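You operate a simulated robot arm through the tools that you are given. There is no shell and no other tool. Be economical: measure what you need, move in short steps, check, and stop when the job is done.

You run a simulated two-armed robot. Do the job below in one go: nothing can be reset, and whatever is moved stays where it is left.

JOB
On the folding table, fold the yellow cloth in half, so that its two short edges meet.

The check looks at the end state, three seconds after you hand in, the way a careful person would. Anything else that was tipped, shoved, dropped, spilled or broken makes it a failure. Flat cloth is picked up by pressing the open fingertips on it (5 to 10 N) and closing them slowly along it; thin cloth reads only 2 to 8 mm in the jaws.

ROBOT AND FRAMES
Two 6-joint arms with two-finger parallel grippers on one trunk, on a base that drives. Base frame: it is fixed to the floor where the robot stands at the start and does not move with it; the origin is under the middle of the robot, x ahead of it, y to its left, z up; the surface under the hand at the start is at about z = 740. Lengths are in mm, angles in degrees, forces in N, time in s.
The left shoulder is at the start at [-77, 177, 832], the right one opposite. With the tool pointing down near the work surface each hand reaches from about 100 to 740 mm from the robot's upright axis, wherever it stands, measured 20 degrees to its own side. Places, roughly: folding table [700, 0, 700]. Payload 1.57 kg a hand.
Tool frame (each hand has its own): the origin (TCP) lies between the finger pads and is the grasp point; the fingertips stand 30 mm ahead of it; z points along the fingers, y is the line along which they close. The gripper opens to 80 mm. The fingers are 17 mm wide and 12 mm thick; the gripper's body (40 by 82 mm) begins 80 mm behind the TCP.
Orientation is told as [roll, pitch, yaw] about the base's x, y, z axes, in that order, counted from this pose: with the fingers straight down and closing along the base's y, the tool's x points along the base's -x, its y along +y and its z along -z.

CONTROLS
- The arms move only by the tool servo_tool. It takes "left_targets", "right_targets" or both (then of equal length, played together; a hand with none holds still); each is a list of rows, each a list of 3 entries, a list of its own where there are three numbers: the shift along the tool's x, y, z in units of 400 mm (1.0 is 400 mm), then the turn, a rotation vector about the tool's x, y, z in units of 120 degrees (1.0 is 120 degrees), then the finger opening in mm, from 0 to 80. In form: [[[tx, ty, tz], [rx, ry, rz], grip], ...]. A call has 1 to 12 rows; each row is the pose to reach, as a shift and turn from the pose commanded when the call began, along the tool's axes at that moment. A call with a number of a shift or a turn outside -1 to 1 is refused whole. A row lasts 0.2 s, in which the tool goes at most 50 mm and 8.6 degrees; a call with a longer step from one row to the next is refused whole, and so is a gripper value outside its range. Where a pose cannot be reached the arm comes as near as it can. A force on the tool above 40 N (or 10 N above the force at the start of the call, whichever is more), or a blocked arm, ends the call early, and 0.2 s more pass. Each finger travels about 72 mm/s and halts on what it meets, pressing with about 31 N; the grip force reading is that of the motor and also rises with nothing between the fingers. The clock runs only during rows and for 0.2 s after the last one: add rows that repeat a pose to give the fingers time. It gives the time, the measured TCP pose, the force on the tool (base axes), the opening and the grip force at its end, in the units of the frame above (readings bear some noise), with the torque about the TCP (base axes, N m) and any sound that the robot's microphone picked up, and new pictures: "views" is both (left out), scene, wrist or none (wrist: the cameras of the hands that moved).
- Cameras (640 x 400 px; columns grow to the right, rows downward): "scene" is now at [19.2, -14.3, 1535]; the picture's right is [-0.20, -0.98, 0.00], its down [-0.88, 0.18, -0.45] and it looks along [0.44, -0.09, -0.89] (base axes); focal length 280 px, centre (320, 200). "left" rides on the left gripper at [72, 7, -122] in its tool frame; the picture's right is [-0.09, 1.00, 0.00], its down [-0.84, -0.08, -0.54] and it looks along [-0.54, -0.05, 0.84] (tool axes); focal length 238 px, centre (320, 200). "right" rides on the right gripper at [72, -7, -122] in its tool frame; the picture's right is [0.09, 1.00, 0.00], its down [-0.84, 0.08, -0.54] and it looks along [-0.54, 0.05, 0.84] (tool axes); focal length 238 px, centre (320, 200). There is no depth. A picture from a camera that has moved, and an enlarged one, comes with that camera's place and axes in the base frame and with its lens.
- slide_trunk(by): slides the trunk up (or, below 0, down) by that many mm; the arms and the scene camera ride with it, the base frame stays. It gives what a move gives, with no picture.
- steer(legs): drives the robot by 1 to 6 legs, each [ahead, left, turn to the left] in mm, mm and degrees, along the robot's own axes; the way and the turn of a leg run together, so that a leg with both is an arc; at most 1500 mm and 180 degrees a leg. The arms and the cameras ride along, it lands a little off, and it stops where it bumps. It gives what a move gives, and a new picture of the scene camera.
- aim_head(pan, tilt): turns the head with the scene camera to pan (to the left, within 143 degrees either way) and tilt (down, from -29 to 69), counted from straight ahead of the robot. It gives what a move gives, and a new picture of the scene camera.
- inspect(camera, box): a new picture of the part [left, top, right, bottom] of that camera's present view, enlarged. No time passes.
- sign_off(): hands the job in; it is judged then, once.

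Work in short steps. Places have to be worked out from the pictures, the camera data and where the tool is seen: move nearer, look again, correct. Check each grasp and each placing, and mend what went wrong. You have 120 turns and 260 pictures in all, those below and enlarged ones among them. Open the grippers and draw the arms clear of the work before you hand the job in, unless the task says otherwise; then end with one line.

The tools are called as name(argument=value, ...) on one line, values as JSON. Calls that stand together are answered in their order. servo_tool: Moves the arms, as the interface text tells. Its arguments: {"type":"object","properties":{"left_targets":{"type":"array","items":{"type":"array"}},"right_targets":{"type":"array","items":{"type":"array"}},"views":{"type":"string","enum":["both","scene","wrist","none"]}},"required":[]} The other tools are called the same way: slide_trunk (by) slides the trunk up or down; steer (legs) drives the base; aim_head (pan, tilt) turns the head that bears the scene camera; inspect (camera, box) takes an enlarged picture of a part of a camera's view; sign_off () hands the job in.

At the start:

```text
clock: 0.0
left_tcp_pos: [577.6, 77.4, 883.1]
left_tcp_rot: [-0.1, 0.0, 0.0]
left_wrist_force: [0.0, 0.1, 1.4]
left_ft_torque: [0.0, -0.01, 0.0]
left_width: 80.1
left_grasp_force: 0.2
right_tcp_pos: [377.8, -292.5, 872.8]
right_tcp_rot: [0.0, 0.0, 0.0]
right_wrist_force: [-0.2, -0.4, 0.5]
right_ft_torque: [-0.01, -0.01, 0.04]
right_width: 80.2
right_grasp_force: 0.0
trunk travel left (down, up): [-275.0, 53.0]
robot x, y, heading: [1.8, 2.7, 0.2]
head pan, tilt: [-11.5, 63.4]
```

scene: 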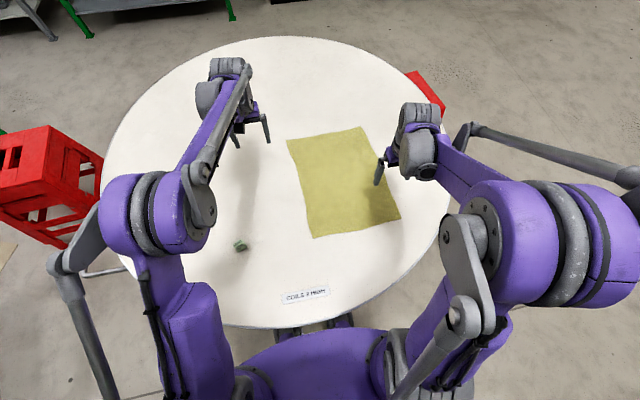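
right: 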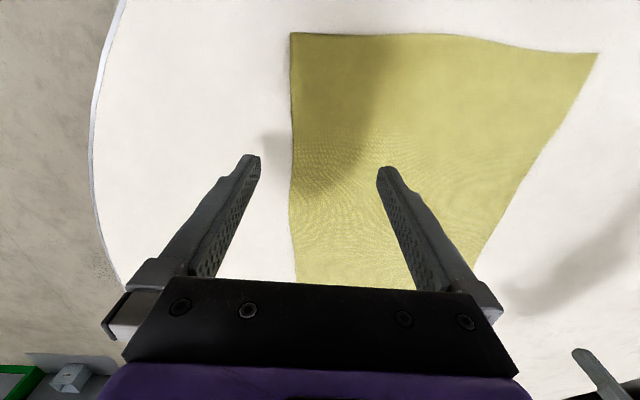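
left: 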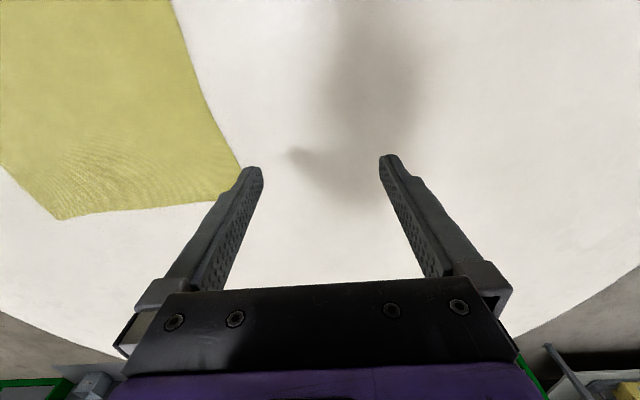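

The cloth lies at about x 290–678, y −27…−327, with its short edges at the far and near ends. I plan to grip the far corners with both hands and bring them to the near edge. First I drive right to centre on it.

steer(legs=[[0, -150, 0]])

```text
clock: 1.9
left_tcp_pos: [578.7, -70.5, 883.8]
left_tcp_rot: [0.0, 0.0, -0.1]
left_wrist_force: [-0.2, 0.4, -0.5]
left_ft_torque: [0.03, -0.03, 0.01]
left_width: 79.8
left_grasp_force: 0.0
right_tcp_pos: [377.5, -441.3, 873.3]
right_tcp_rot: [0.0, 0.0, -0.1]
right_wrist_force: [0.8, 0.4, -0.4]
right_ft_torque: [0.01, -0.02, 0.02]
right_width: 79.7
right_grasp_force: 0.0
trunk travel left (down, up): [-275.0, 53.0]
robot x, y, heading: [0.3, -147.2, 0.2]
head pan, tilt: [-11.5, 63.4]
camera scene: at [19.2, -163.3, 1535.0], right [-0.2, -0.98, 0.0], down [-0.88, 0.18, -0.45], along [0.44, -0.09, -0.89], focal length 280 px, centre (320, 200)
```

scene: 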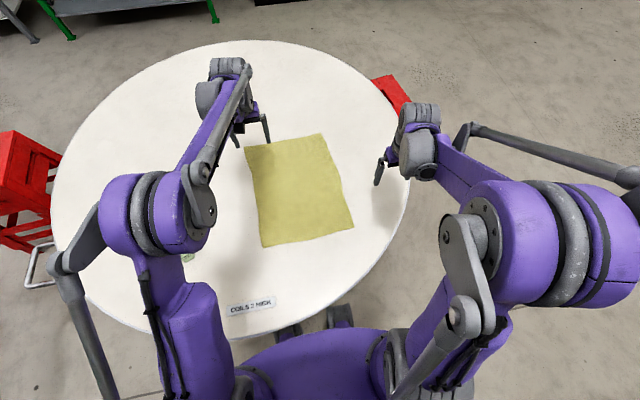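

I enlarge the cloth to measure the corners more precisely.

inspect(camera="scene", box=[220, 120, 380, 260])

inspect(camera="left", box=[0, 0, 640, 400])

inspect(camera="right", box=[0, 0, 640, 400])

```text
2.86 times, centred on (300, 190) of scene
camera zoom: at [19.2, -163.3, 1535.0], right [-0.2, -0.98, 0.0], down [-0.88, 0.18, -0.45], along [0.44, -0.09, -0.89], focal length 801 px, centre (377, 229)
```

zoom: 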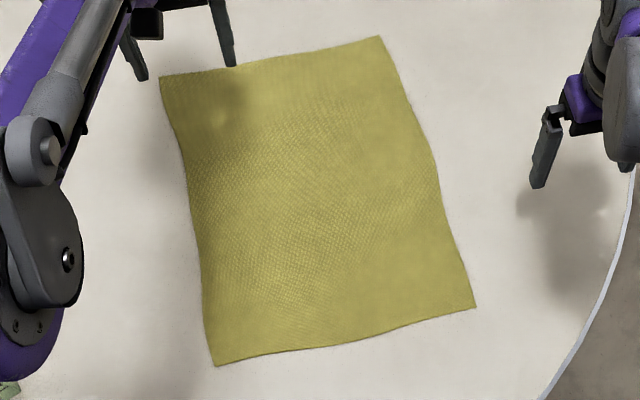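

```text
1.00 times, centred on (320, 200) of left (not enlarged: the box is as wide or as high as the picture)
camera zoom: at [505.4, -64.6, 1005.7], right [0.09, 1.0, 0.0], down [0.84, -0.08, 0.54], along [0.54, -0.05, -0.84], focal length 238 px, centre (320, 200)
```

zoom: 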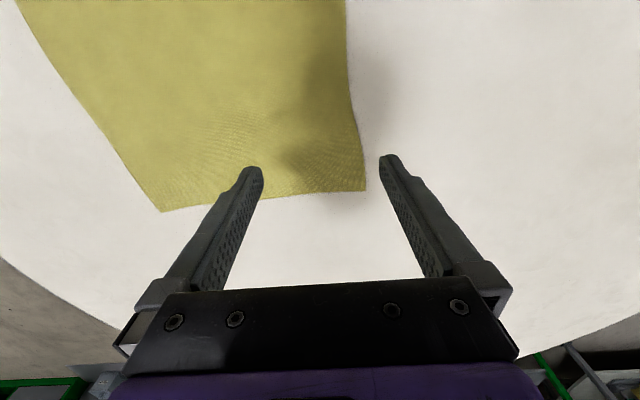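

```text
1.00 times, centred on (320, 200) of right (not enlarged: the box is as wide or as high as the picture)
camera zoom: at [306.0, -447.9, 994.9], right [-0.09, 1.0, 0.0], down [0.84, 0.08, 0.54], along [0.54, 0.05, -0.84], focal length 238 px, centre (320, 200)
```

zoom: 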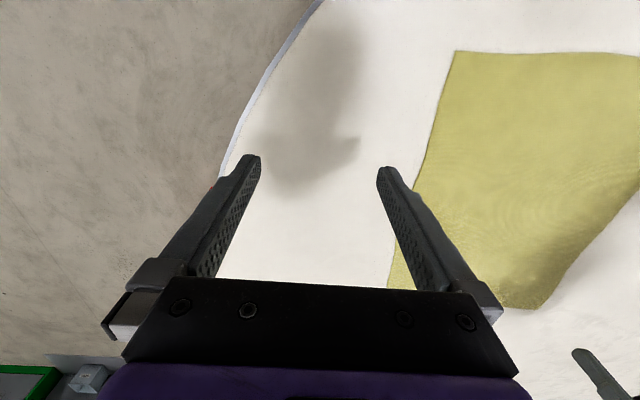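

Both far corners: A ≈ (670,−22), B ≈ (679,−301). I bring both hands over them at about 50 mm above the table and narrow the jaws.

servo_tool(left_targets=[[[-0.024, 0.007, 0.02], [0, 0, 0], 70], [[-0.048, 0.014, 0.04], [0, 0, 0], 60], [[-0.071, 0.02, 0.06], [0, 0, 0], 50], [[-0.095, 0.027, 0.08], [0, 0, 0], 40], [[-0.119, 0.034, 0.1], [0, 0, 0], 40], [[-0.143, 0.041, 0.12], [0, 0, 0], 40], [[-0.166, 0.048, 0.14], [0, 0, 0], 40], [[-0.19, 0.055, 0.16], [0, 0, 0], 40]], right_targets=[[[-0.09, 0.052, 0.017], [0, 0, 0], 70], [[-0.18, 0.103, 0.033], [0, 0, 0], 60], [[-0.269, 0.155, 0.05], [0, 0, 0], 50], [[-0.359, 0.207, 0.066], [0, 0, 0], 40], [[-0.448, 0.258, 0.083], [0, 0, 0], 40], [[-0.538, 0.31, 0.1], [0, 0, 0], 40], [[-0.628, 0.361, 0.116], [0, 0, 0], 40], [[-0.7175, 0.413, 0.1325], [0, 0, 0], 40]])

```text
clock: 3.8
left_tcp_pos: [654.8, -48.0, 818.3]
left_tcp_rot: [0.0, 0.2, 0.0]
left_wrist_force: [-0.2, -0.3, -0.3]
left_ft_torque: [-0.01, 0.03, 0.04]
left_width: 40.2
left_grasp_force: 0.1
right_tcp_pos: [666.5, -276.0, 818.9]
right_tcp_rot: [0.1, 0.1, 0.1]
right_wrist_force: [1.7, 1.0, -1.4]
right_ft_torque: [0.01, 0.0, -0.04]
right_width: 40.2
right_grasp_force: 0.1
trunk travel left (down, up): [-275.0, 53.0]
robot x, y, heading: [1.6, -150.0, -0.2]
head pan, tilt: [-11.5, 63.4]
camera scene: at [20.9, -162.6, 1535.0], right [-0.2, -0.98, 0.0], down [-0.88, 0.18, -0.45], along [0.44, -0.09, -0.89], focal length 280 px, centre (320, 200)
camera right: at [594.2, -282.1, 941.8], right [-0.09, 1.0, 0.0], down [0.84, 0.08, 0.54], along [0.54, 0.05, -0.84], focal length 238 px, centre (320, 200)
camera left: at [582.8, -41.9, 941.0], right [0.09, 1.0, 0.0], down [0.84, -0.08, 0.54], along [0.54, -0.05, -0.84], focal length 238 px, centre (320, 200)
```

scene: 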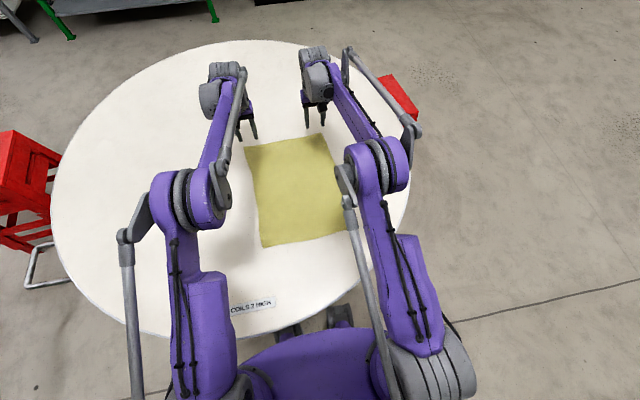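
right: 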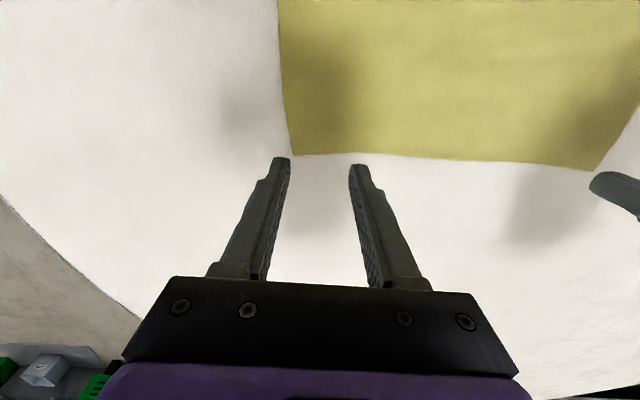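
left: 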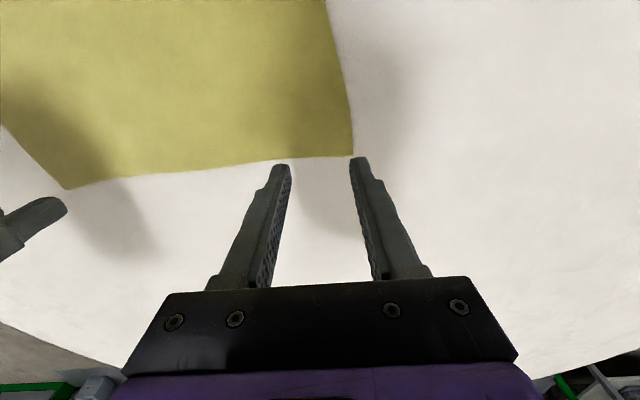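

Corners confirmed at A (668,−19) and B (678,−300). I shift slightly inward and descend to just above contact, with openings of 32 mm.

servo_tool(left_targets=[[[-0.01, -0.01, 0.05], [0, 0, 0], 32], [[-0.01, -0.01, 0.1], [0, 0, 0], 32], [[-0.01, -0.01, 0.11], [0, 0, 0], 32]], right_targets=[[[0, 0.02, 0.05], [0, 0, 0], 32], [[0, 0.02, 0.1], [0, 0, 0], 32], [[0, 0.02, 0.11], [0, 0, 0], 32]])

```text
clock: 4.5
left_tcp_pos: [658.5, -53.0, 776.5]
left_tcp_rot: [0.0, 0.0, -0.1]
left_wrist_force: [-0.6, -0.1, 1.1]
left_ft_torque: [0.01, 0.01, -0.03]
left_width: 32.0
left_grasp_force: 0.0
right_tcp_pos: [663.3, -267.9, 775.4]
right_tcp_rot: [0.0, 0.0, 0.0]
right_wrist_force: [-0.8, 0.4, -1.1]
right_ft_torque: [0.01, -0.02, 0.0]
right_width: 32.0
right_grasp_force: 0.1
trunk travel left (down, up): [-275.0, 53.0]
robot x, y, heading: [-0.5, -147.7, 0.2]
head pan, tilt: [-11.5, 63.4]
camera scene: at [19.1, -163.0, 1535.1], right [-0.2, -0.98, 0.0], down [-0.88, 0.18, -0.45], along [0.44, -0.09, -0.89], focal length 280 px, centre (320, 200)
camera right: at [593.0, -274.6, 897.9], right [-0.09, 1.0, 0.0], down [0.84, 0.08, 0.54], along [0.54, 0.05, -0.84], focal length 238 px, centre (320, 200)
camera left: at [585.4, -45.9, 898.0], right [0.09, 1.0, 0.0], down [0.84, -0.08, 0.54], along [0.54, -0.05, -0.84], focal length 238 px, centre (320, 200)
```

scene: 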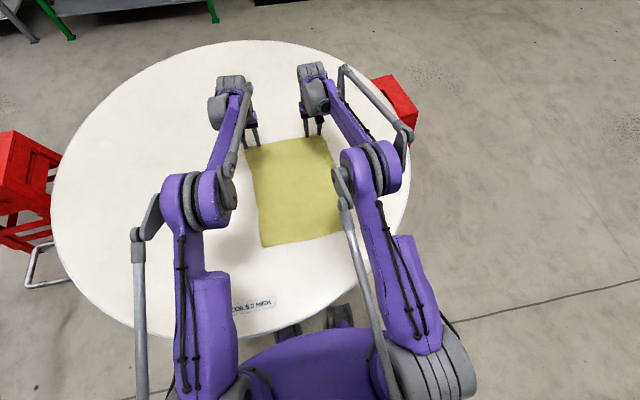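
right: 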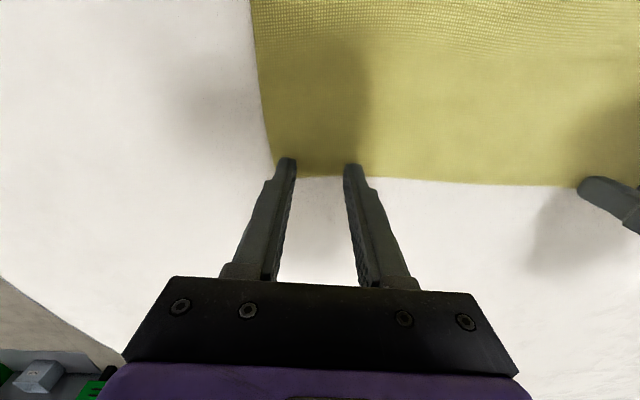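
left: 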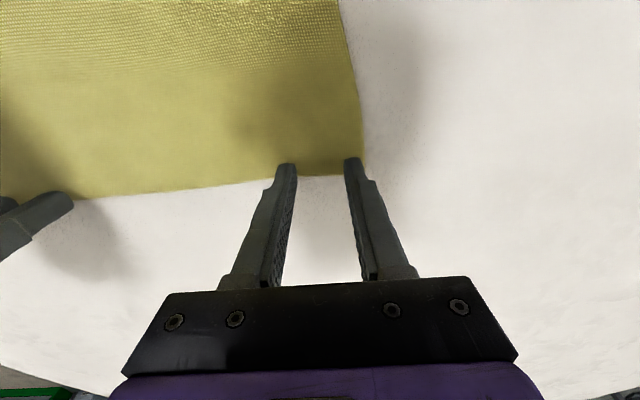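

The tips sit right at the edge. I pull back 3 mm and descend in small steps, watching the force.

servo_tool(left_targets=[[[0.0075, 0, 0.0], [0, 0, 0], 32], [[0.0075, 0, 0.006], [0, 0, 0], 32], [[0.0075, 0, 0.012], [0, 0, 0], 32]], right_targets=[[[0.005, 0, 0.0], [0, 0, 0], 32], [[0.005, 0, 0.006], [0, 0, 0], 32], [[0.005, 0, 0.012], [0, 0, 0], 32]], views="none")

```text
clock: 5.3
left_tcp_pos: [655.2, -52.2, 771.6]
left_tcp_rot: [0.0, 0.0, 0.0]
left_wrist_force: [1.4, 0.2, 4.2]
left_ft_torque: [-0.02, -0.03, 0.0]
left_width: 31.8
left_grasp_force: 0.0
right_tcp_pos: [662.3, -267.9, 771.1]
right_tcp_rot: [0.0, -0.1, 0.1]
right_wrist_force: [0.3, -0.2, 1.4]
right_ft_torque: [-0.01, 0.01, -0.01]
right_width: 32.0
right_grasp_force: 0.0
trunk travel left (down, up): [-275.0, 53.0]
robot x, y, heading: [1.3, -148.5, -0.3]
head pan, tilt: [-11.5, 63.4]
```

Left is just touching. I go 1 mm lower on the left and 1.5 mm on the right.

servo_tool(left_targets=[[[0, 0, 0.002], [0, 0, 0], 32], [[0, 0, 0.002], [0, 0, 0], 32]], right_targets=[[[0, 0, 0.004], [0, 0, 0], 32], [[0, 0, 0.004], [0, 0, 0], 32]], views="none")

```text
clock: 6.0
left_tcp_pos: [654.8, -52.3, 772.0]
left_tcp_rot: [-0.1, -0.2, 0.1]
left_wrist_force: [0.9, -1.1, 6.6]
left_ft_torque: [0.03, -0.07, -0.01]
left_width: 31.7
left_grasp_force: 0.1
right_tcp_pos: [662.5, -268.8, 771.6]
right_tcp_rot: [0.0, -0.2, 0.0]
right_wrist_force: [4.3, -1.1, 16.4]
right_ft_torque: [-0.05, -0.14, 0.01]
right_width: 32.1
right_grasp_force: 0.0
trunk travel left (down, up): [-275.0, 53.0]
robot x, y, heading: [0.0, -148.4, 0.1]
head pan, tilt: [-11.5, 63.4]
```

Left 6.6 N is good; right 16 N is a bit high, so I ease it up 0.5 mm and then close both slowly.

servo_tool(left_targets=[[[0, 0, 0], [0, 0, 0], 31], [[0, 0, 0], [0, 0, 0], 28], [[0, 0, 0], [0, 0, 0], 24], [[0, 0, 0], [0, 0, 0], 20], [[0, 0, 0], [0, 0, 0], 16], [[0, 0, 0], [0, 0, 0], 12], [[0, 0, 0], [0, 0, 0], 8], [[0, 0, 0], [0, 0, 0], 4], [[0, 0, 0], [0, 0, 0], 0], [[0, 0, 0], [0, 0, 0], 0]], right_targets=[[[0, 0, -0.0018], [0, 0, 0], 31], [[0, 0, -0.0018], [0, 0, 0], 28], [[0, 0, -0.0018], [0, 0, 0], 24], [[0, 0, -0.0018], [0, 0, 0], 20], [[0, 0, -0.0018], [0, 0, 0], 16], [[0, 0, -0.0018], [0, 0, 0], 12], [[0, 0, -0.0018], [0, 0, 0], 8], [[0, 0, -0.0018], [0, 0, 0], 4], [[0, 0, -0.0018], [0, 0, 0], 0], [[0, 0, -0.0018], [0, 0, 0], 0]], views="wrist")

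```text
clock: 8.2
left_tcp_pos: [653.7, -53.7, 771.8]
left_tcp_rot: [-0.1, -0.1, -0.1]
left_wrist_force: [0.7, -14.8, 6.9]
left_ft_torque: [-0.42, -0.07, 0.04]
left_width: 2.2
left_grasp_force: 23.8
right_tcp_pos: [662.1, -266.2, 771.0]
right_tcp_rot: [0.1, -0.2, 0.1]
right_wrist_force: [-0.5, 17.8, 21.2]
right_ft_torque: [0.62, 0.0, 0.06]
right_width: 2.2
right_grasp_force: 23.6
trunk travel left (down, up): [-275.0, 53.0]
robot x, y, heading: [-0.8, -146.9, -0.1]
head pan, tilt: [-11.5, 63.4]
camera right: at [589.4, -272.9, 894.1], right [-0.09, 1.0, 0.0], down [0.84, 0.08, 0.54], along [0.54, 0.05, -0.84], focal length 238 px, centre (320, 200)
camera left: at [580.6, -46.9, 893.5], right [0.09, 1.0, 0.0], down [0.84, -0.08, 0.54], along [0.54, -0.05, -0.84], focal length 238 px, centre (320, 200)
```

right: 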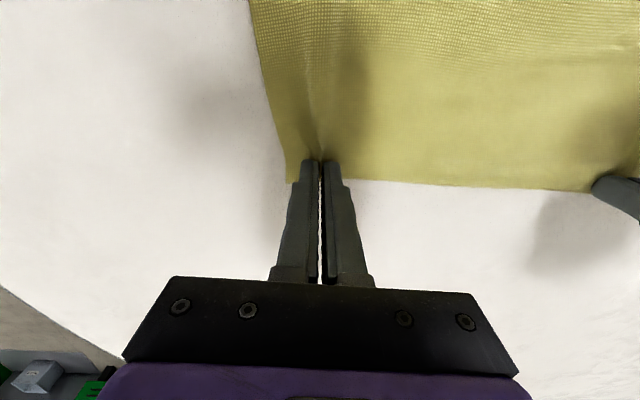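
left: 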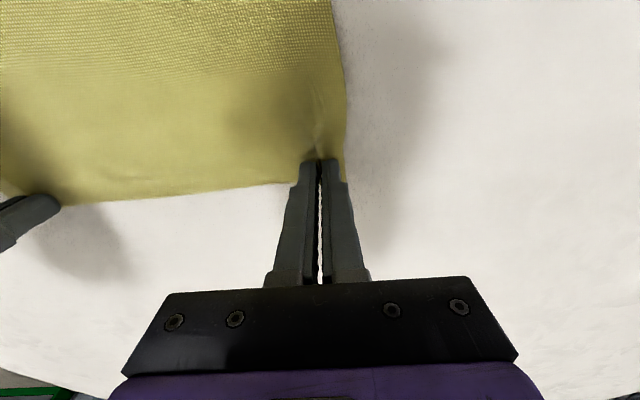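

Both corners show pinched ridges at 2.2 mm. I lift 50 mm to test the grasp.

servo_tool(left_targets=[[[0.01, -0.007, -0.04], [0, 0, 0], 0], [[0.02, -0.007, -0.08], [0, 0, 0], 0], [[0.03, -0.007, -0.12], [0, 0, 0], 0]], right_targets=[[[0.01, 0.007, -0.04], [0, 0, 0], 0], [[0.02, 0.007, -0.08], [0, 0, 0], 0], [[0.03, 0.007, -0.12], [0, 0, 0], 0]])

```text
clock: 8.9
left_tcp_pos: [643.8, -56.7, 817.9]
left_tcp_rot: [0.0, 0.1, -0.1]
left_wrist_force: [0.8, -8.9, -0.3]
left_ft_torque: [-0.27, -0.02, 0.03]
left_width: 2.4
left_grasp_force: 24.1
right_tcp_pos: [649.5, -265.0, 819.2]
right_tcp_rot: [0.0, -0.1, 0.0]
right_wrist_force: [-0.5, 8.3, 0.2]
right_ft_torque: [0.28, 0.02, 0.02]
right_width: 1.9
right_grasp_force: 23.3
trunk travel left (down, up): [-275.0, 53.0]
robot x, y, heading: [3.0, -146.6, -0.2]
head pan, tilt: [-11.5, 63.4]
camera scene: at [18.7, -163.1, 1535.0], right [-0.2, -0.98, 0.0], down [-0.88, 0.18, -0.45], along [0.44, -0.09, -0.89], focal length 280 px, centre (320, 200)
camera right: at [578.2, -272.0, 940.7], right [-0.09, 1.0, 0.0], down [0.84, 0.08, 0.54], along [0.54, 0.05, -0.84], focal length 238 px, centre (320, 200)
camera left: at [570.2, -50.1, 940.0], right [0.09, 1.0, 0.0], down [0.84, -0.08, 0.54], along [0.54, -0.05, -0.84], focal length 238 px, centre (320, 200)
```

scene: 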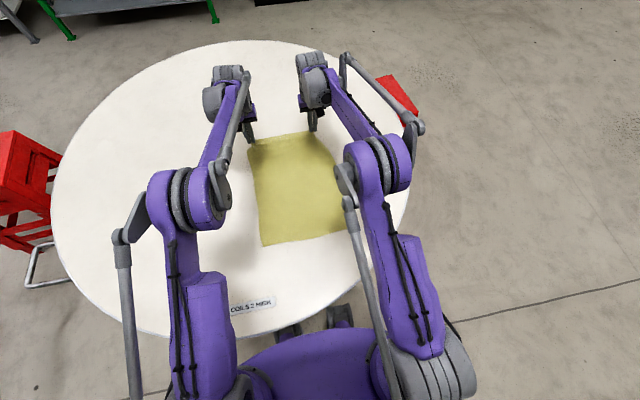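
right: 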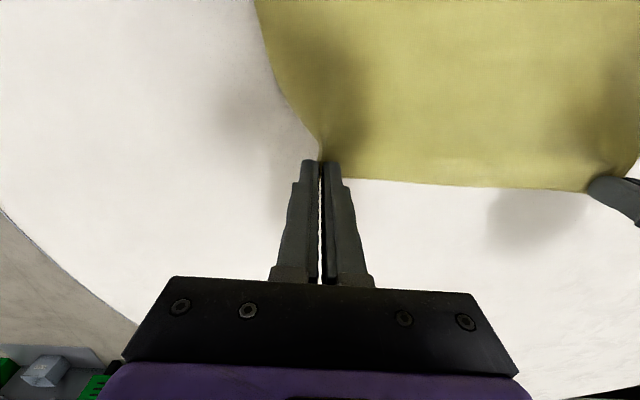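
left: 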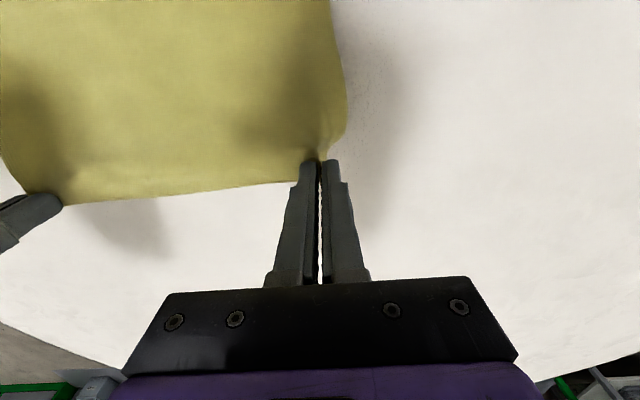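

Both corners are lifted well. I begin the fold along an arc toward the robot, tilting the fingers forward gradually; first half now.

servo_tool(left_targets=[[[0.06, -0.005, -0.0675], [0, 0, 0], 0], [[0.1415, -0.011, -0.13], [0, -0.0417, 0], 0], [[0.2225, -0.016, -0.191], [0, -0.083, 0], 0], [[0.31, -0.022, -0.2275], [0, -0.125, 0], 0], [[0.3975, -0.027, -0.245], [0, -0.167, 0], 0]], right_targets=[[[0.06, -0.006, -0.0675], [0, 0, 0], 0], [[0.1415, -0.012, -0.13], [0, -0.0417, 0], 0], [[0.2225, -0.018, -0.191], [0, -0.083, 0], 0], [[0.31, -0.024, -0.2275], [0, -0.125, 0], 0], [[0.3975, -0.03, -0.245], [0, -0.167, 0], 0]])

```text
clock: 10.2
left_tcp_pos: [481.3, -66.0, 914.8]
left_tcp_rot: [0.1, -20.3, 0.1]
left_wrist_force: [0.3, -11.4, 0.2]
left_ft_torque: [-0.32, -0.01, -0.05]
left_width: 2.0
left_grasp_force: 23.8
right_tcp_pos: [487.7, -276.8, 918.1]
right_tcp_rot: [0.1, -20.2, 0.0]
right_wrist_force: [-1.6, 12.1, 0.0]
right_ft_torque: [0.35, 0.0, 0.14]
right_width: 2.1
right_grasp_force: 23.9
trunk travel left (down, up): [-275.0, 53.0]
robot x, y, heading: [-0.6, -148.8, 0.1]
head pan, tilt: [-11.5, 63.4]
camera scene: at [15.5, -163.0, 1535.0], right [-0.2, -0.98, 0.0], down [-0.88, 0.18, -0.45], along [0.44, -0.09, -0.89], focal length 280 px, centre (320, 200)
camera right: at [378.8, -283.9, 1007.3], right [-0.09, 1.0, -0.03], down [0.6, 0.08, 0.8], along [0.8, 0.05, -0.6], focal length 238 px, centre (320, 200)
camera left: at [371.0, -60.0, 1006.1], right [0.09, 1.0, 0.03], down [0.6, -0.08, 0.8], along [0.8, -0.05, -0.6], focal length 238 px, centre (320, 200)
```

scene: 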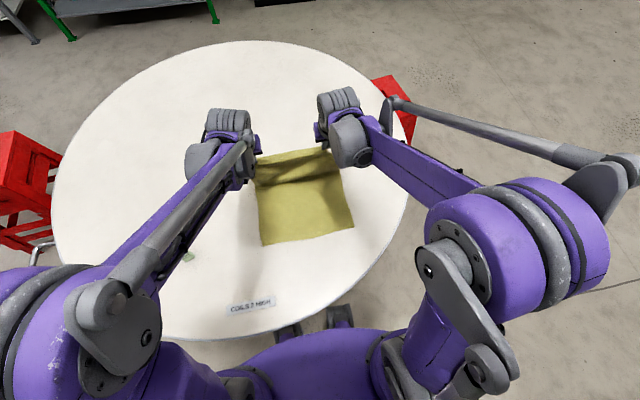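
right: 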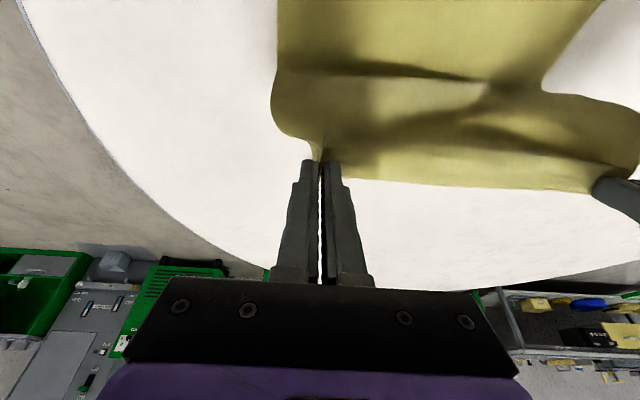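
left: 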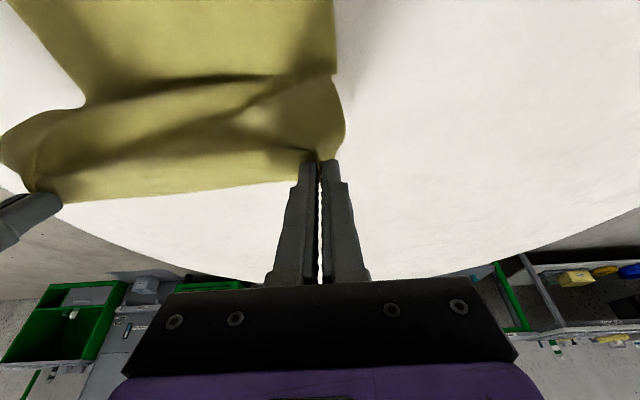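

The pinch holds, but the slack bulges toward the robot. I raise it taut above the fold line and tilt further, so the sheet hangs straight down before continuing the arc.

servo_tool(left_targets=[[[0.016, -0.003, -0.0365], [0, -0.067, 0], 0], [[0.038, -0.006, -0.064], [0, -0.133, 0], 0], [[0.08, -0.009, -0.079], [0, -0.2, 0], 0], [[0.124, -0.012, -0.0825], [0, -0.25, 0], 0], [[0.124, -0.012, -0.0825], [0, -0.25, 0], 0]], right_targets=[[[0.016, -0.003, -0.0365], [0, -0.067, 0], 0], [[0.038, -0.006, -0.064], [0, -0.133, 0], 0], [[0.08, -0.009, -0.079], [0, -0.2, 0], 0], [[0.124, -0.012, -0.0825], [0, -0.25, 0], 0], [[0.124, -0.012, -0.0825], [0, -0.25, 0], 0]])

```text
clock: 11.3
left_tcp_pos: [426.1, -71.7, 931.4]
left_tcp_rot: [0.0, -50.2, 0.0]
left_wrist_force: [1.0, -12.5, -0.2]
left_ft_torque: [-0.27, -0.01, -0.25]
left_width: 2.3
left_grasp_force: 23.7
right_tcp_pos: [435.2, -282.5, 929.6]
right_tcp_rot: [0.0, -50.0, 0.1]
right_wrist_force: [-0.8, 11.7, -0.7]
right_ft_torque: [0.22, 0.06, 0.32]
right_width: 2.1
right_grasp_force: 23.7
trunk travel left (down, up): [-275.0, 53.0]
robot x, y, heading: [-3.0, -147.0, -0.1]
head pan, tilt: [-11.5, 63.4]
camera scene: at [20.1, -163.0, 1535.1], right [-0.2, -0.98, 0.0], down [-0.88, 0.18, -0.45], along [0.44, -0.09, -0.89], focal length 280 px, centre (320, 200)
camera right: at [294.8, -288.8, 953.1], right [-0.06, 1.0, -0.07], down [0.12, 0.08, 0.99], along [0.99, 0.05, -0.12], focal length 238 px, centre (320, 200)
camera left: at [285.8, -64.6, 953.1], right [0.06, 1.0, 0.07], down [0.12, -0.08, 0.99], along [0.99, -0.05, -0.12], focal length 238 px, centre (320, 200)
```

scene: 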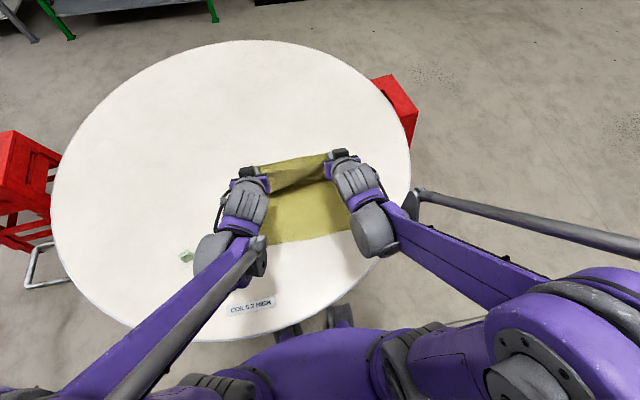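
right: 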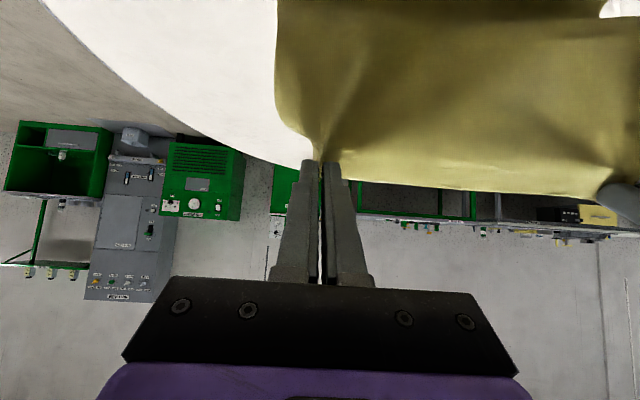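
left: 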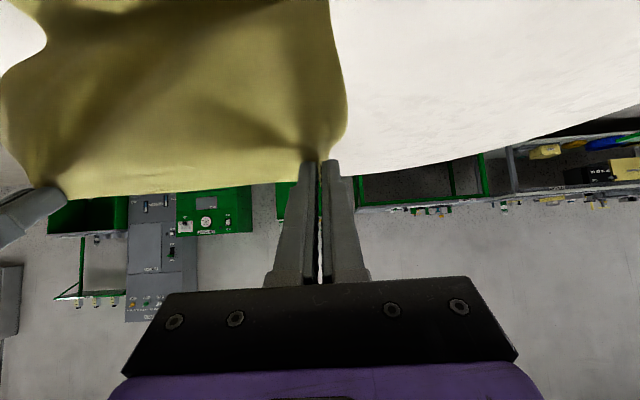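

The sheet now hangs straight down under the grips. I continue the arc down toward the near edge.

servo_tool(left_targets=[[[0.047, -0.004, -0.03], [0, -0.033, 0], 0], [[0.111, -0.008, -0.061], [0, -0.067, 0], 0], [[0.176, -0.012, -0.084], [0, -0.083, 0], 0], [[0.246, -0.016, -0.097], [0, -0.083, 0], 0], [[0.314, -0.02, -0.097], [0, -0.067, 0], 0], [[0.385, -0.024, -0.086], [0, -0.033, 0], 0], [[0.448, -0.0275, -0.0675], [0, 0, 0], 0]], right_targets=[[[0.047, -0.004, -0.03], [0, -0.033, 0], 0], [[0.111, -0.008, -0.061], [0, -0.067, 0], 0], [[0.176, -0.012, -0.084], [0, -0.083, 0], 0], [[0.246, -0.016, -0.097], [0, -0.083, 0], 0], [[0.314, -0.02, -0.097], [0, -0.067, 0], 0], [[0.385, -0.024, -0.086], [0, -0.033, 0], 0], [[0.448, -0.0275, -0.0675], [0, 0, 0], 0]])

```text
clock: 12.9
left_tcp_pos: [302.1, -85.1, 855.5]
left_tcp_rot: [-0.1, -50.0, 0.1]
left_wrist_force: [0.3, -5.2, 0.2]
left_ft_torque: [-0.06, 0.0, -0.1]
left_width: 2.0
left_grasp_force: 23.8
left hand out of reach, approached as far as the arm can: row 4, 5, 6, 7
right_tcp_pos: [309.2, -291.3, 857.2]
right_tcp_rot: [0.0, -50.0, 0.0]
right_wrist_force: [-1.0, 4.6, -0.6]
right_ft_torque: [0.11, 0.0, 0.17]
right_width: 1.9
right_grasp_force: 23.5
right hand out of reach, approached as far as the arm can: row 4, 5, 6, 7
trunk travel left (down, up): [-275.0, 53.0]
robot x, y, heading: [0.2, -148.1, 0.0]
head pan, tilt: [-11.5, 63.4]
camera scene: at [19.2, -163.1, 1535.0], right [-0.2, -0.98, 0.0], down [-0.88, 0.18, -0.45], along [0.44, -0.09, -0.89], focal length 280 px, centre (320, 200)
camera right: at [169.8, -298.4, 880.9], right [-0.06, 1.0, -0.07], down [0.12, 0.08, 0.99], along [0.99, 0.05, -0.13], focal length 238 px, centre (320, 200)
camera left: at [161.9, -78.8, 879.7], right [0.06, 1.0, 0.07], down [0.13, -0.08, 0.99], along [0.99, -0.05, -0.13], focal length 238 px, centre (320, 200)
```

scene: 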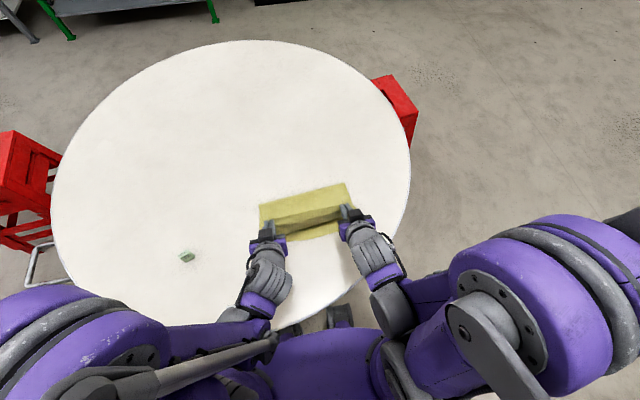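
right: 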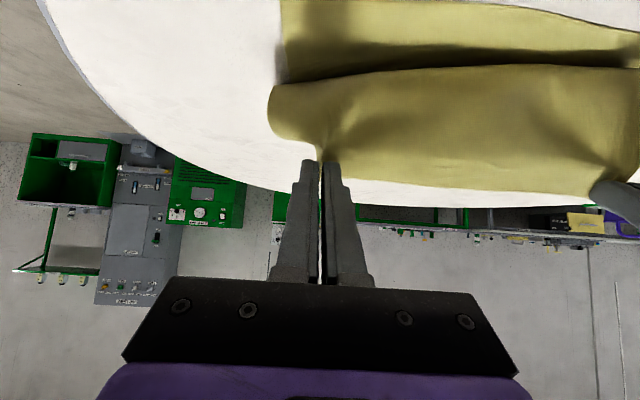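
left: 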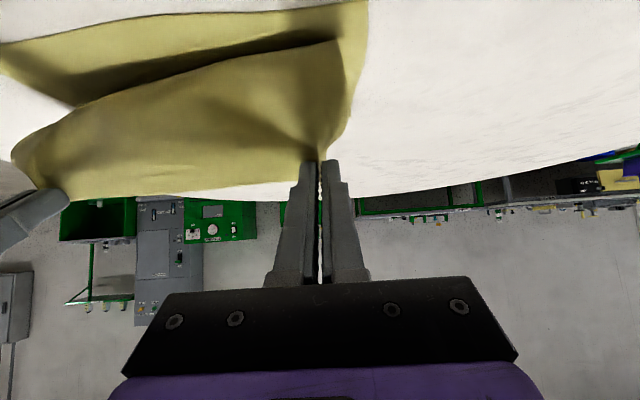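

Reach ran out because the hands are too near the robot. I inspect the cloth state before backing the base off.

inspect(camera="scene", box=[230, 160, 380, 260])

```text
4.00 times, centred on (305, 210) of scene
camera zoom: at [19.2, -163.1, 1535.0], right [-0.2, -0.98, 0.0], down [-0.88, 0.18, -0.45], along [0.44, -0.09, -0.89], focal length 1122 px, centre (380, 160)
```

zoom: 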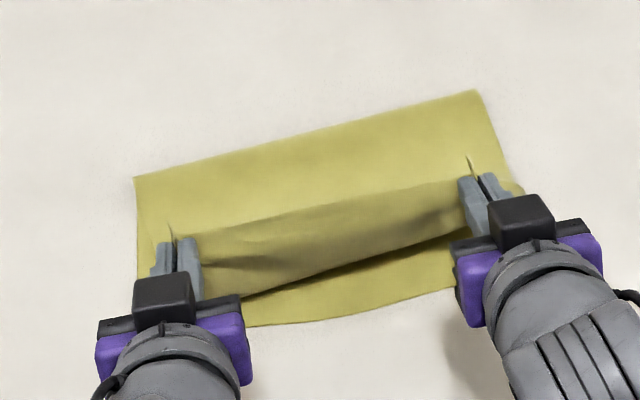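

The crease has rolled too near, leaving slack in a belly on the robot's side. I go back up above the middle so I can restretch the sheet, then back the base off for reach.

servo_tool(left_targets=[[[-0.082, 0.006, 0.039], [0, 0, 0], 0], [[-0.164, 0.012, 0.078], [0, 0, 0], 0], [[-0.245, 0.018, 0.117], [0, 0, 0], 0], [[-0.327, 0.024, 0.156], [0, 0, 0], 0], [[-0.409, 0.03, 0.1955], [0, 0, 0], 0]], right_targets=[[[-0.082, 0.005, 0.039], [0, 0, 0], 0], [[-0.164, 0.01, 0.078], [0, 0, 0], 0], [[-0.245, 0.015, 0.117], [0, 0, 0], 0], [[-0.327, 0.02, 0.156], [0, 0, 0], 0], [[-0.409, 0.025, 0.1955], [0, 0, 0], 0]], views="scene")

```text
clock: 14.2
left_tcp_pos: [471.0, -72.7, 929.7]
left_tcp_rot: [-0.1, -50.0, 0.0]
left_wrist_force: [0.2, -8.1, 0.1]
left_ft_torque: [-0.16, 0.0, -0.16]
left_width: 2.2
left_grasp_force: 23.7
right_tcp_pos: [475.5, -282.2, 931.8]
right_tcp_rot: [0.1, -50.0, 0.0]
right_wrist_force: [0.2, 8.3, -0.9]
right_ft_torque: [0.17, 0.0, 0.2]
right_width: 2.0
right_grasp_force: 23.5
trunk travel left (down, up): [-275.0, 53.0]
robot x, y, heading: [1.2, -149.4, 0.2]
head pan, tilt: [-11.5, 63.4]
camera scene: at [20.9, -163.0, 1535.1], right [-0.2, -0.98, 0.0], down [-0.88, 0.18, -0.45], along [0.44, -0.09, -0.89], focal length 280 px, centre (320, 200)
```

scene: 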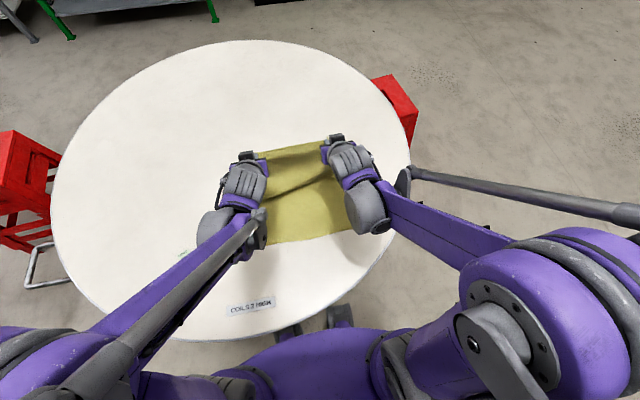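

The hands are back above the middle with tips at about (494, h170). I drive back 80 mm.

steer(legs=[[-80, 0, 0]])

```text
clock: 15.2
left_tcp_pos: [388.0, -72.2, 929.5]
left_tcp_rot: [0.0, -50.0, -0.1]
left_wrist_force: [0.5, -9.0, -0.4]
left_ft_torque: [-0.18, 0.0, -0.15]
left_width: 2.0
left_grasp_force: 23.7
right_tcp_pos: [394.6, -283.1, 933.9]
right_tcp_rot: [0.0, -50.0, 0.0]
right_wrist_force: [-0.6, 8.9, -0.3]
right_ft_torque: [0.19, 0.01, 0.26]
right_width: 1.7
right_grasp_force: 23.5
trunk travel left (down, up): [-275.0, 53.0]
robot x, y, heading: [-79.9, -149.7, 0.0]
head pan, tilt: [-11.5, 63.4]
camera scene: at [-61.3, -163.0, 1535.1], right [-0.2, -0.98, 0.0], down [-0.88, 0.18, -0.45], along [0.44, -0.09, -0.89], focal length 280 px, centre (320, 200)
```

scene: 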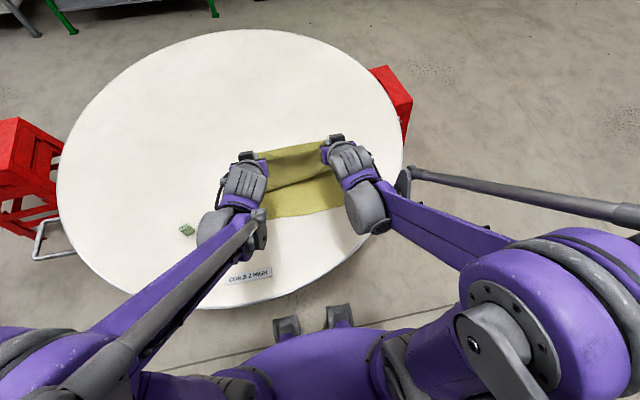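

I move the hands forward 90 mm again and will then drive back once more.

servo_tool(left_targets=[[[-0.048, 0, 0.057], [0, 0, 0], 0], [[-0.097, 0, 0.115], [0, 0, 0], 0], [[-0.145, 0, 0.172], [0, 0, 0], 0]], right_targets=[[[-0.048, 0, 0.057], [0, 0, 0], 0], [[-0.097, 0, 0.115], [0, 0, 0], 0], [[-0.145, 0, 0.172], [0, 0, 0], 0]], views="none")

steer(legs=[[-90, 0, 0]])

inspect(camera="scene", box=[200, 100, 380, 240])

inspect(camera="left", box=[0, 0, 640, 400])

```text
clock: 16.0
left_tcp_pos: [480.9, -73.8, 930.5]
left_tcp_rot: [0.0, -50.0, 0.0]
left_wrist_force: [0.9, -6.8, 0.1]
left_ft_torque: [-0.18, -0.03, -0.14]
left_width: 2.1
left_grasp_force: 23.7
right_tcp_pos: [485.4, -282.1, 931.1]
right_tcp_rot: [0.0, -50.0, -0.1]
right_wrist_force: [0.5, 8.3, -0.4]
right_ft_torque: [0.15, 0.04, 0.19]
right_width: 1.8
right_grasp_force: 23.4
trunk travel left (down, up): [-275.0, 53.0]
robot x, y, heading: [-80.2, -147.8, -0.0]
head pan, tilt: [-11.5, 63.4]
```

```text
clock: 17.1
left_tcp_pos: [390.4, -73.4, 931.2]
left_tcp_rot: [0.1, -50.1, 0.1]
left_wrist_force: [0.7, -8.6, 0.1]
left_ft_torque: [-0.19, -0.01, -0.18]
left_width: 2.4
left_grasp_force: 23.9
right_tcp_pos: [395.6, -282.0, 933.3]
right_tcp_rot: [-0.1, -50.0, 0.2]
right_wrist_force: [-1.0, 8.7, -0.3]
right_ft_torque: [0.12, 0.02, 0.21]
right_width: 2.0
right_grasp_force: 23.4
trunk travel left (down, up): [-275.0, 53.0]
robot x, y, heading: [-168.9, -145.4, 0.3]
head pan, tilt: [-11.5, 63.4]
camera scene: at [-150.0, -163.1, 1535.1], right [-0.2, -0.98, 0.0], down [-0.88, 0.18, -0.45], along [0.44, -0.09, -0.89], focal length 280 px, centre (320, 200)
```

scene: 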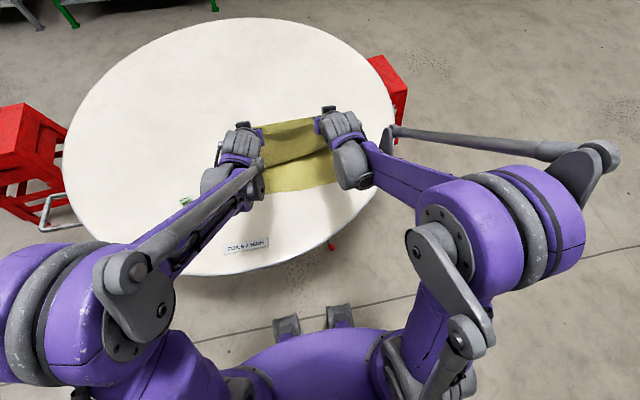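

```text
2.86 times, centred on (290, 170) of scene
camera zoom: at [-150.0, -163.1, 1535.1], right [-0.2, -0.98, 0.0], down [-0.88, 0.18, -0.45], along [0.44, -0.09, -0.89], focal length 801 px, centre (406, 286)
```

zoom: 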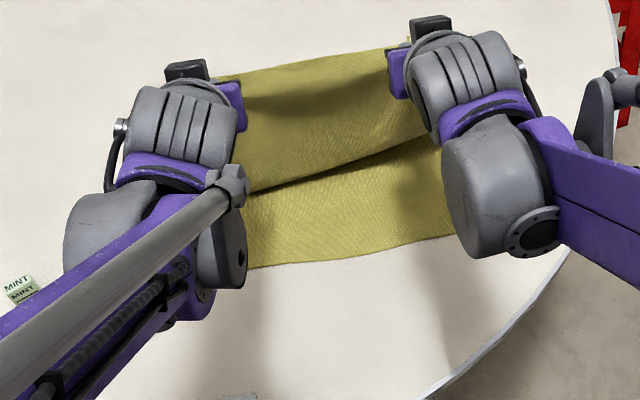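

```text
1.00 times, centred on (320, 200) of left (not enlarged: the box is as wide or as high as the picture)
camera zoom: at [248.8, -67.2, 954.0], right [0.06, 1.0, 0.07], down [0.12, -0.08, 0.99], along [0.99, -0.05, -0.13], focal length 238 px, centre (320, 200)
```

zoom: 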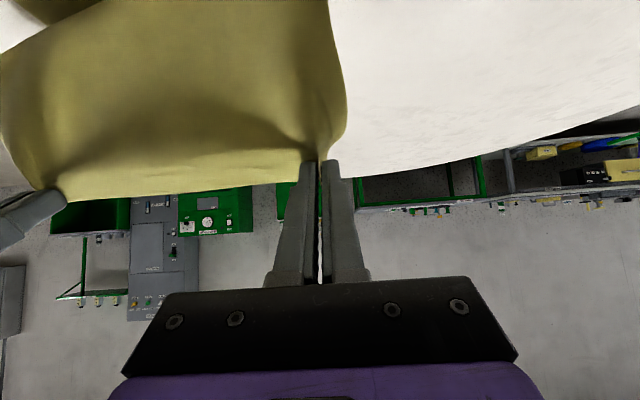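

Driving pulled the sheet slightly too tight, rolling the crease inward. Now that there is reach, I unroll by moving the hands back out to x≈560, so the crease can be re-laid with a slightly slack arc.

servo_tool(left_targets=[[[-0.048, 0, 0.08], [0, 0, 0], 0], [[-0.0835, 0, 0.181], [0, 0, 0], 0], [[-0.125, 0, 0.277], [0, 0, 0], 0], [[-0.158, 0, 0.3475], [0, 0, 0], 0], [[-0.158, 0, 0.3475], [0, 0, 0], 0]], right_targets=[[[-0.048, 0, 0.08], [0, 0, 0], 0], [[-0.0835, 0, 0.181], [0, 0, 0], 0], [[-0.125, 0, 0.277], [0, 0, 0], 0], [[-0.158, 0, 0.3475], [0, 0, 0], 0], [[-0.158, 0, 0.3475], [0, 0, 0], 0]])

inspect(camera="scene", box=[200, 80, 380, 220])

```text
clock: 18.3
left_tcp_pos: [537.7, -72.3, 890.9]
left_tcp_rot: [-0.1, -50.1, 0.1]
left_wrist_force: [0.5, -7.9, -0.4]
left_ft_torque: [-0.18, -0.03, -0.17]
left_width: 2.3
left_grasp_force: 23.6
right_tcp_pos: [541.0, -282.3, 891.5]
right_tcp_rot: [0.2, -50.1, 0.0]
right_wrist_force: [-0.7, 8.0, -0.4]
right_ft_torque: [0.17, 0.05, 0.19]
right_width: 2.0
right_grasp_force: 24.0
trunk travel left (down, up): [-275.0, 53.0]
robot x, y, heading: [-171.4, -148.2, 0.0]
head pan, tilt: [-11.5, 63.4]
camera scene: at [-150.9, -163.0, 1535.0], right [-0.2, -0.98, 0.0], down [-0.88, 0.18, -0.45], along [0.44, -0.09, -0.89], focal length 280 px, centre (320, 200)
camera right: at [402.1, -288.6, 915.2], right [-0.06, 1.0, -0.07], down [0.12, 0.08, 0.99], along [0.99, 0.05, -0.13], focal length 238 px, centre (320, 200)
camera left: at [396.4, -66.7, 913.3], right [0.06, 1.0, 0.07], down [0.12, -0.08, 0.99], along [0.99, -0.05, -0.13], focal length 238 px, centre (320, 200)
```

scene: 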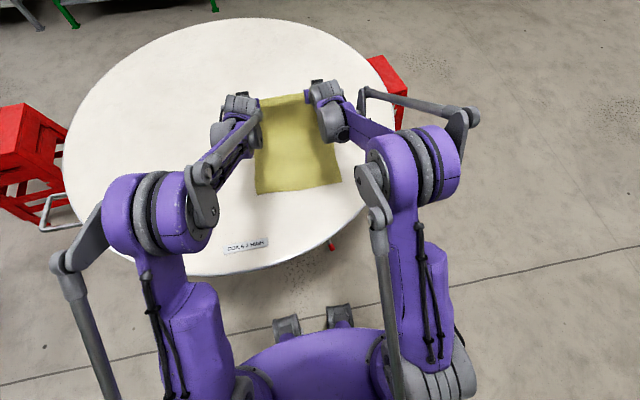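
right: 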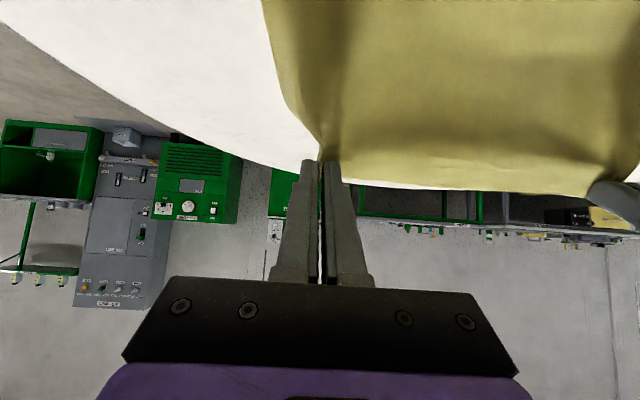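
left: 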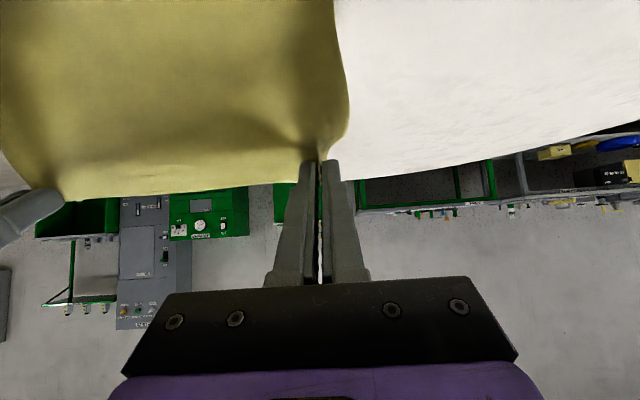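

```text
2.86 times, centred on (290, 150) of scene
camera zoom: at [-150.9, -163.0, 1535.0], right [-0.2, -0.98, 0.0], down [-0.88, 0.18, -0.45], along [0.44, -0.09, -0.89], focal length 801 px, centre (406, 343)
```

zoom: 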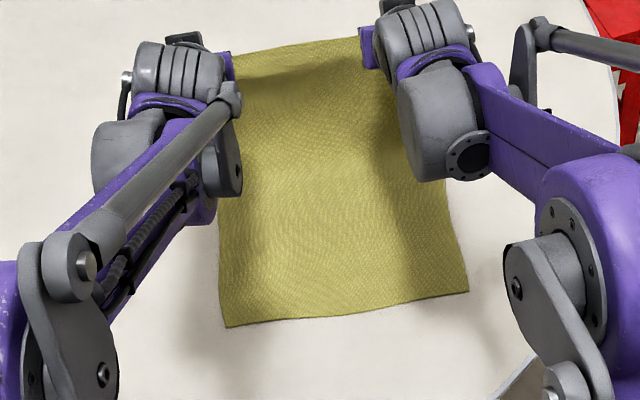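

The sheet is smooth again and the near edge has stayed put. I run the fold arc again a bit slack (radius ~150), with more tilt.

servo_tool(left_targets=[[[0.0305, -0.003, -0.0765], [0, -0.033, 0], 0], [[0.072, -0.006, -0.143], [0, -0.067, 0], 0], [[0.125, -0.009, -0.207], [0, -0.1, 0], 0], [[0.186, -0.012, -0.2555], [0, -0.117, 0], 0], [[0.261, -0.015, -0.2905], [0, -0.117, 0], 0], [[0.334, -0.018, -0.312], [0, -0.1, 0], 0]], right_targets=[[[0.0305, -0.003, -0.0765], [0, -0.033, 0], 0], [[0.072, -0.006, -0.143], [0, -0.067, 0], 0], [[0.125, -0.009, -0.207], [0, -0.1, 0], 0], [[0.186, -0.012, -0.2555], [0, -0.117, 0], 0], [[0.261, -0.015, -0.2905], [0, -0.117, 0], 0], [[0.334, -0.018, -0.312], [0, -0.1, 0], 0]])

inspect(camera="scene", box=[200, 80, 380, 220])

```text
clock: 19.7
left_tcp_pos: [354.7, -79.0, 866.9]
left_tcp_rot: [-0.1, -62.1, 0.0]
left_wrist_force: [-0.2, -9.7, -0.6]
left_ft_torque: [-0.14, 0.01, -0.26]
left_width: 1.9
left_grasp_force: 24.3
right_tcp_pos: [361.3, -288.8, 869.8]
right_tcp_rot: [0.1, -62.0, -0.1]
right_wrist_force: [-0.6, 9.0, -0.9]
right_ft_torque: [0.15, 0.0, 0.27]
right_width: 2.0
right_grasp_force: 23.7
trunk travel left (down, up): [-275.0, 53.0]
robot x, y, heading: [-169.6, -148.6, 0.2]
head pan, tilt: [-11.5, 63.4]
camera scene: at [-150.2, -163.1, 1535.0], right [-0.2, -0.98, 0.0], down [-0.88, 0.18, -0.45], along [0.44, -0.09, -0.89], focal length 280 px, centre (320, 200)
camera right: at [220.4, -296.6, 863.3], right [-0.04, 1.0, -0.08], down [-0.09, 0.08, 0.99], along [1.0, 0.05, 0.08], focal length 238 px, centre (320, 200)
camera left: at [212.5, -73.9, 860.6], right [0.04, 1.0, 0.08], down [-0.09, -0.08, 0.99], along [1.0, -0.05, 0.08], focal length 238 px, centre (320, 200)
```

scene: 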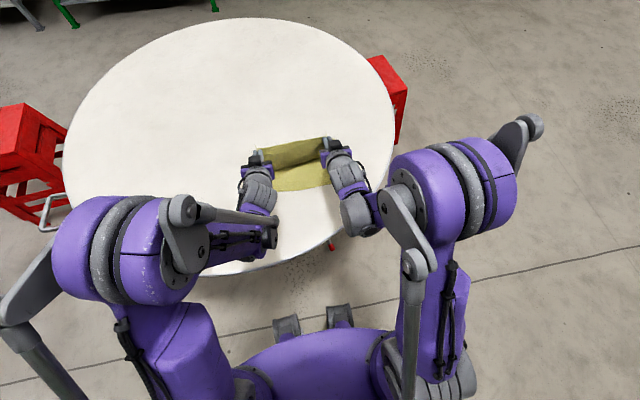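
right: 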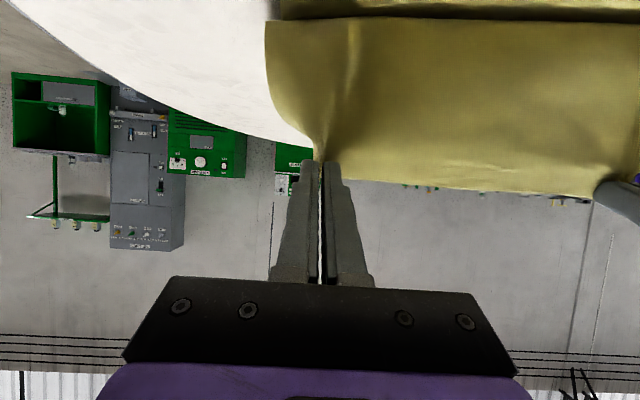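
left: 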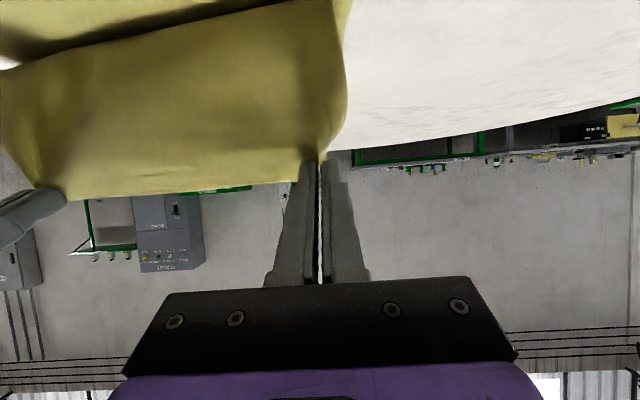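

```text
2.86 times, centred on (290, 150) of scene
camera zoom: at [-150.2, -163.1, 1535.0], right [-0.2, -0.98, 0.0], down [-0.88, 0.18, -0.45], along [0.44, -0.09, -0.89], focal length 801 px, centre (406, 343)
```

zoom: 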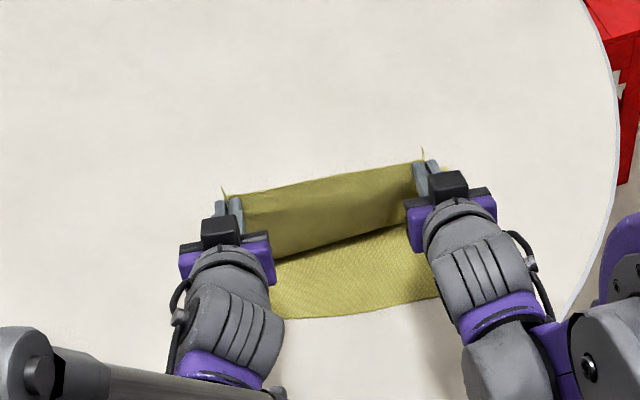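

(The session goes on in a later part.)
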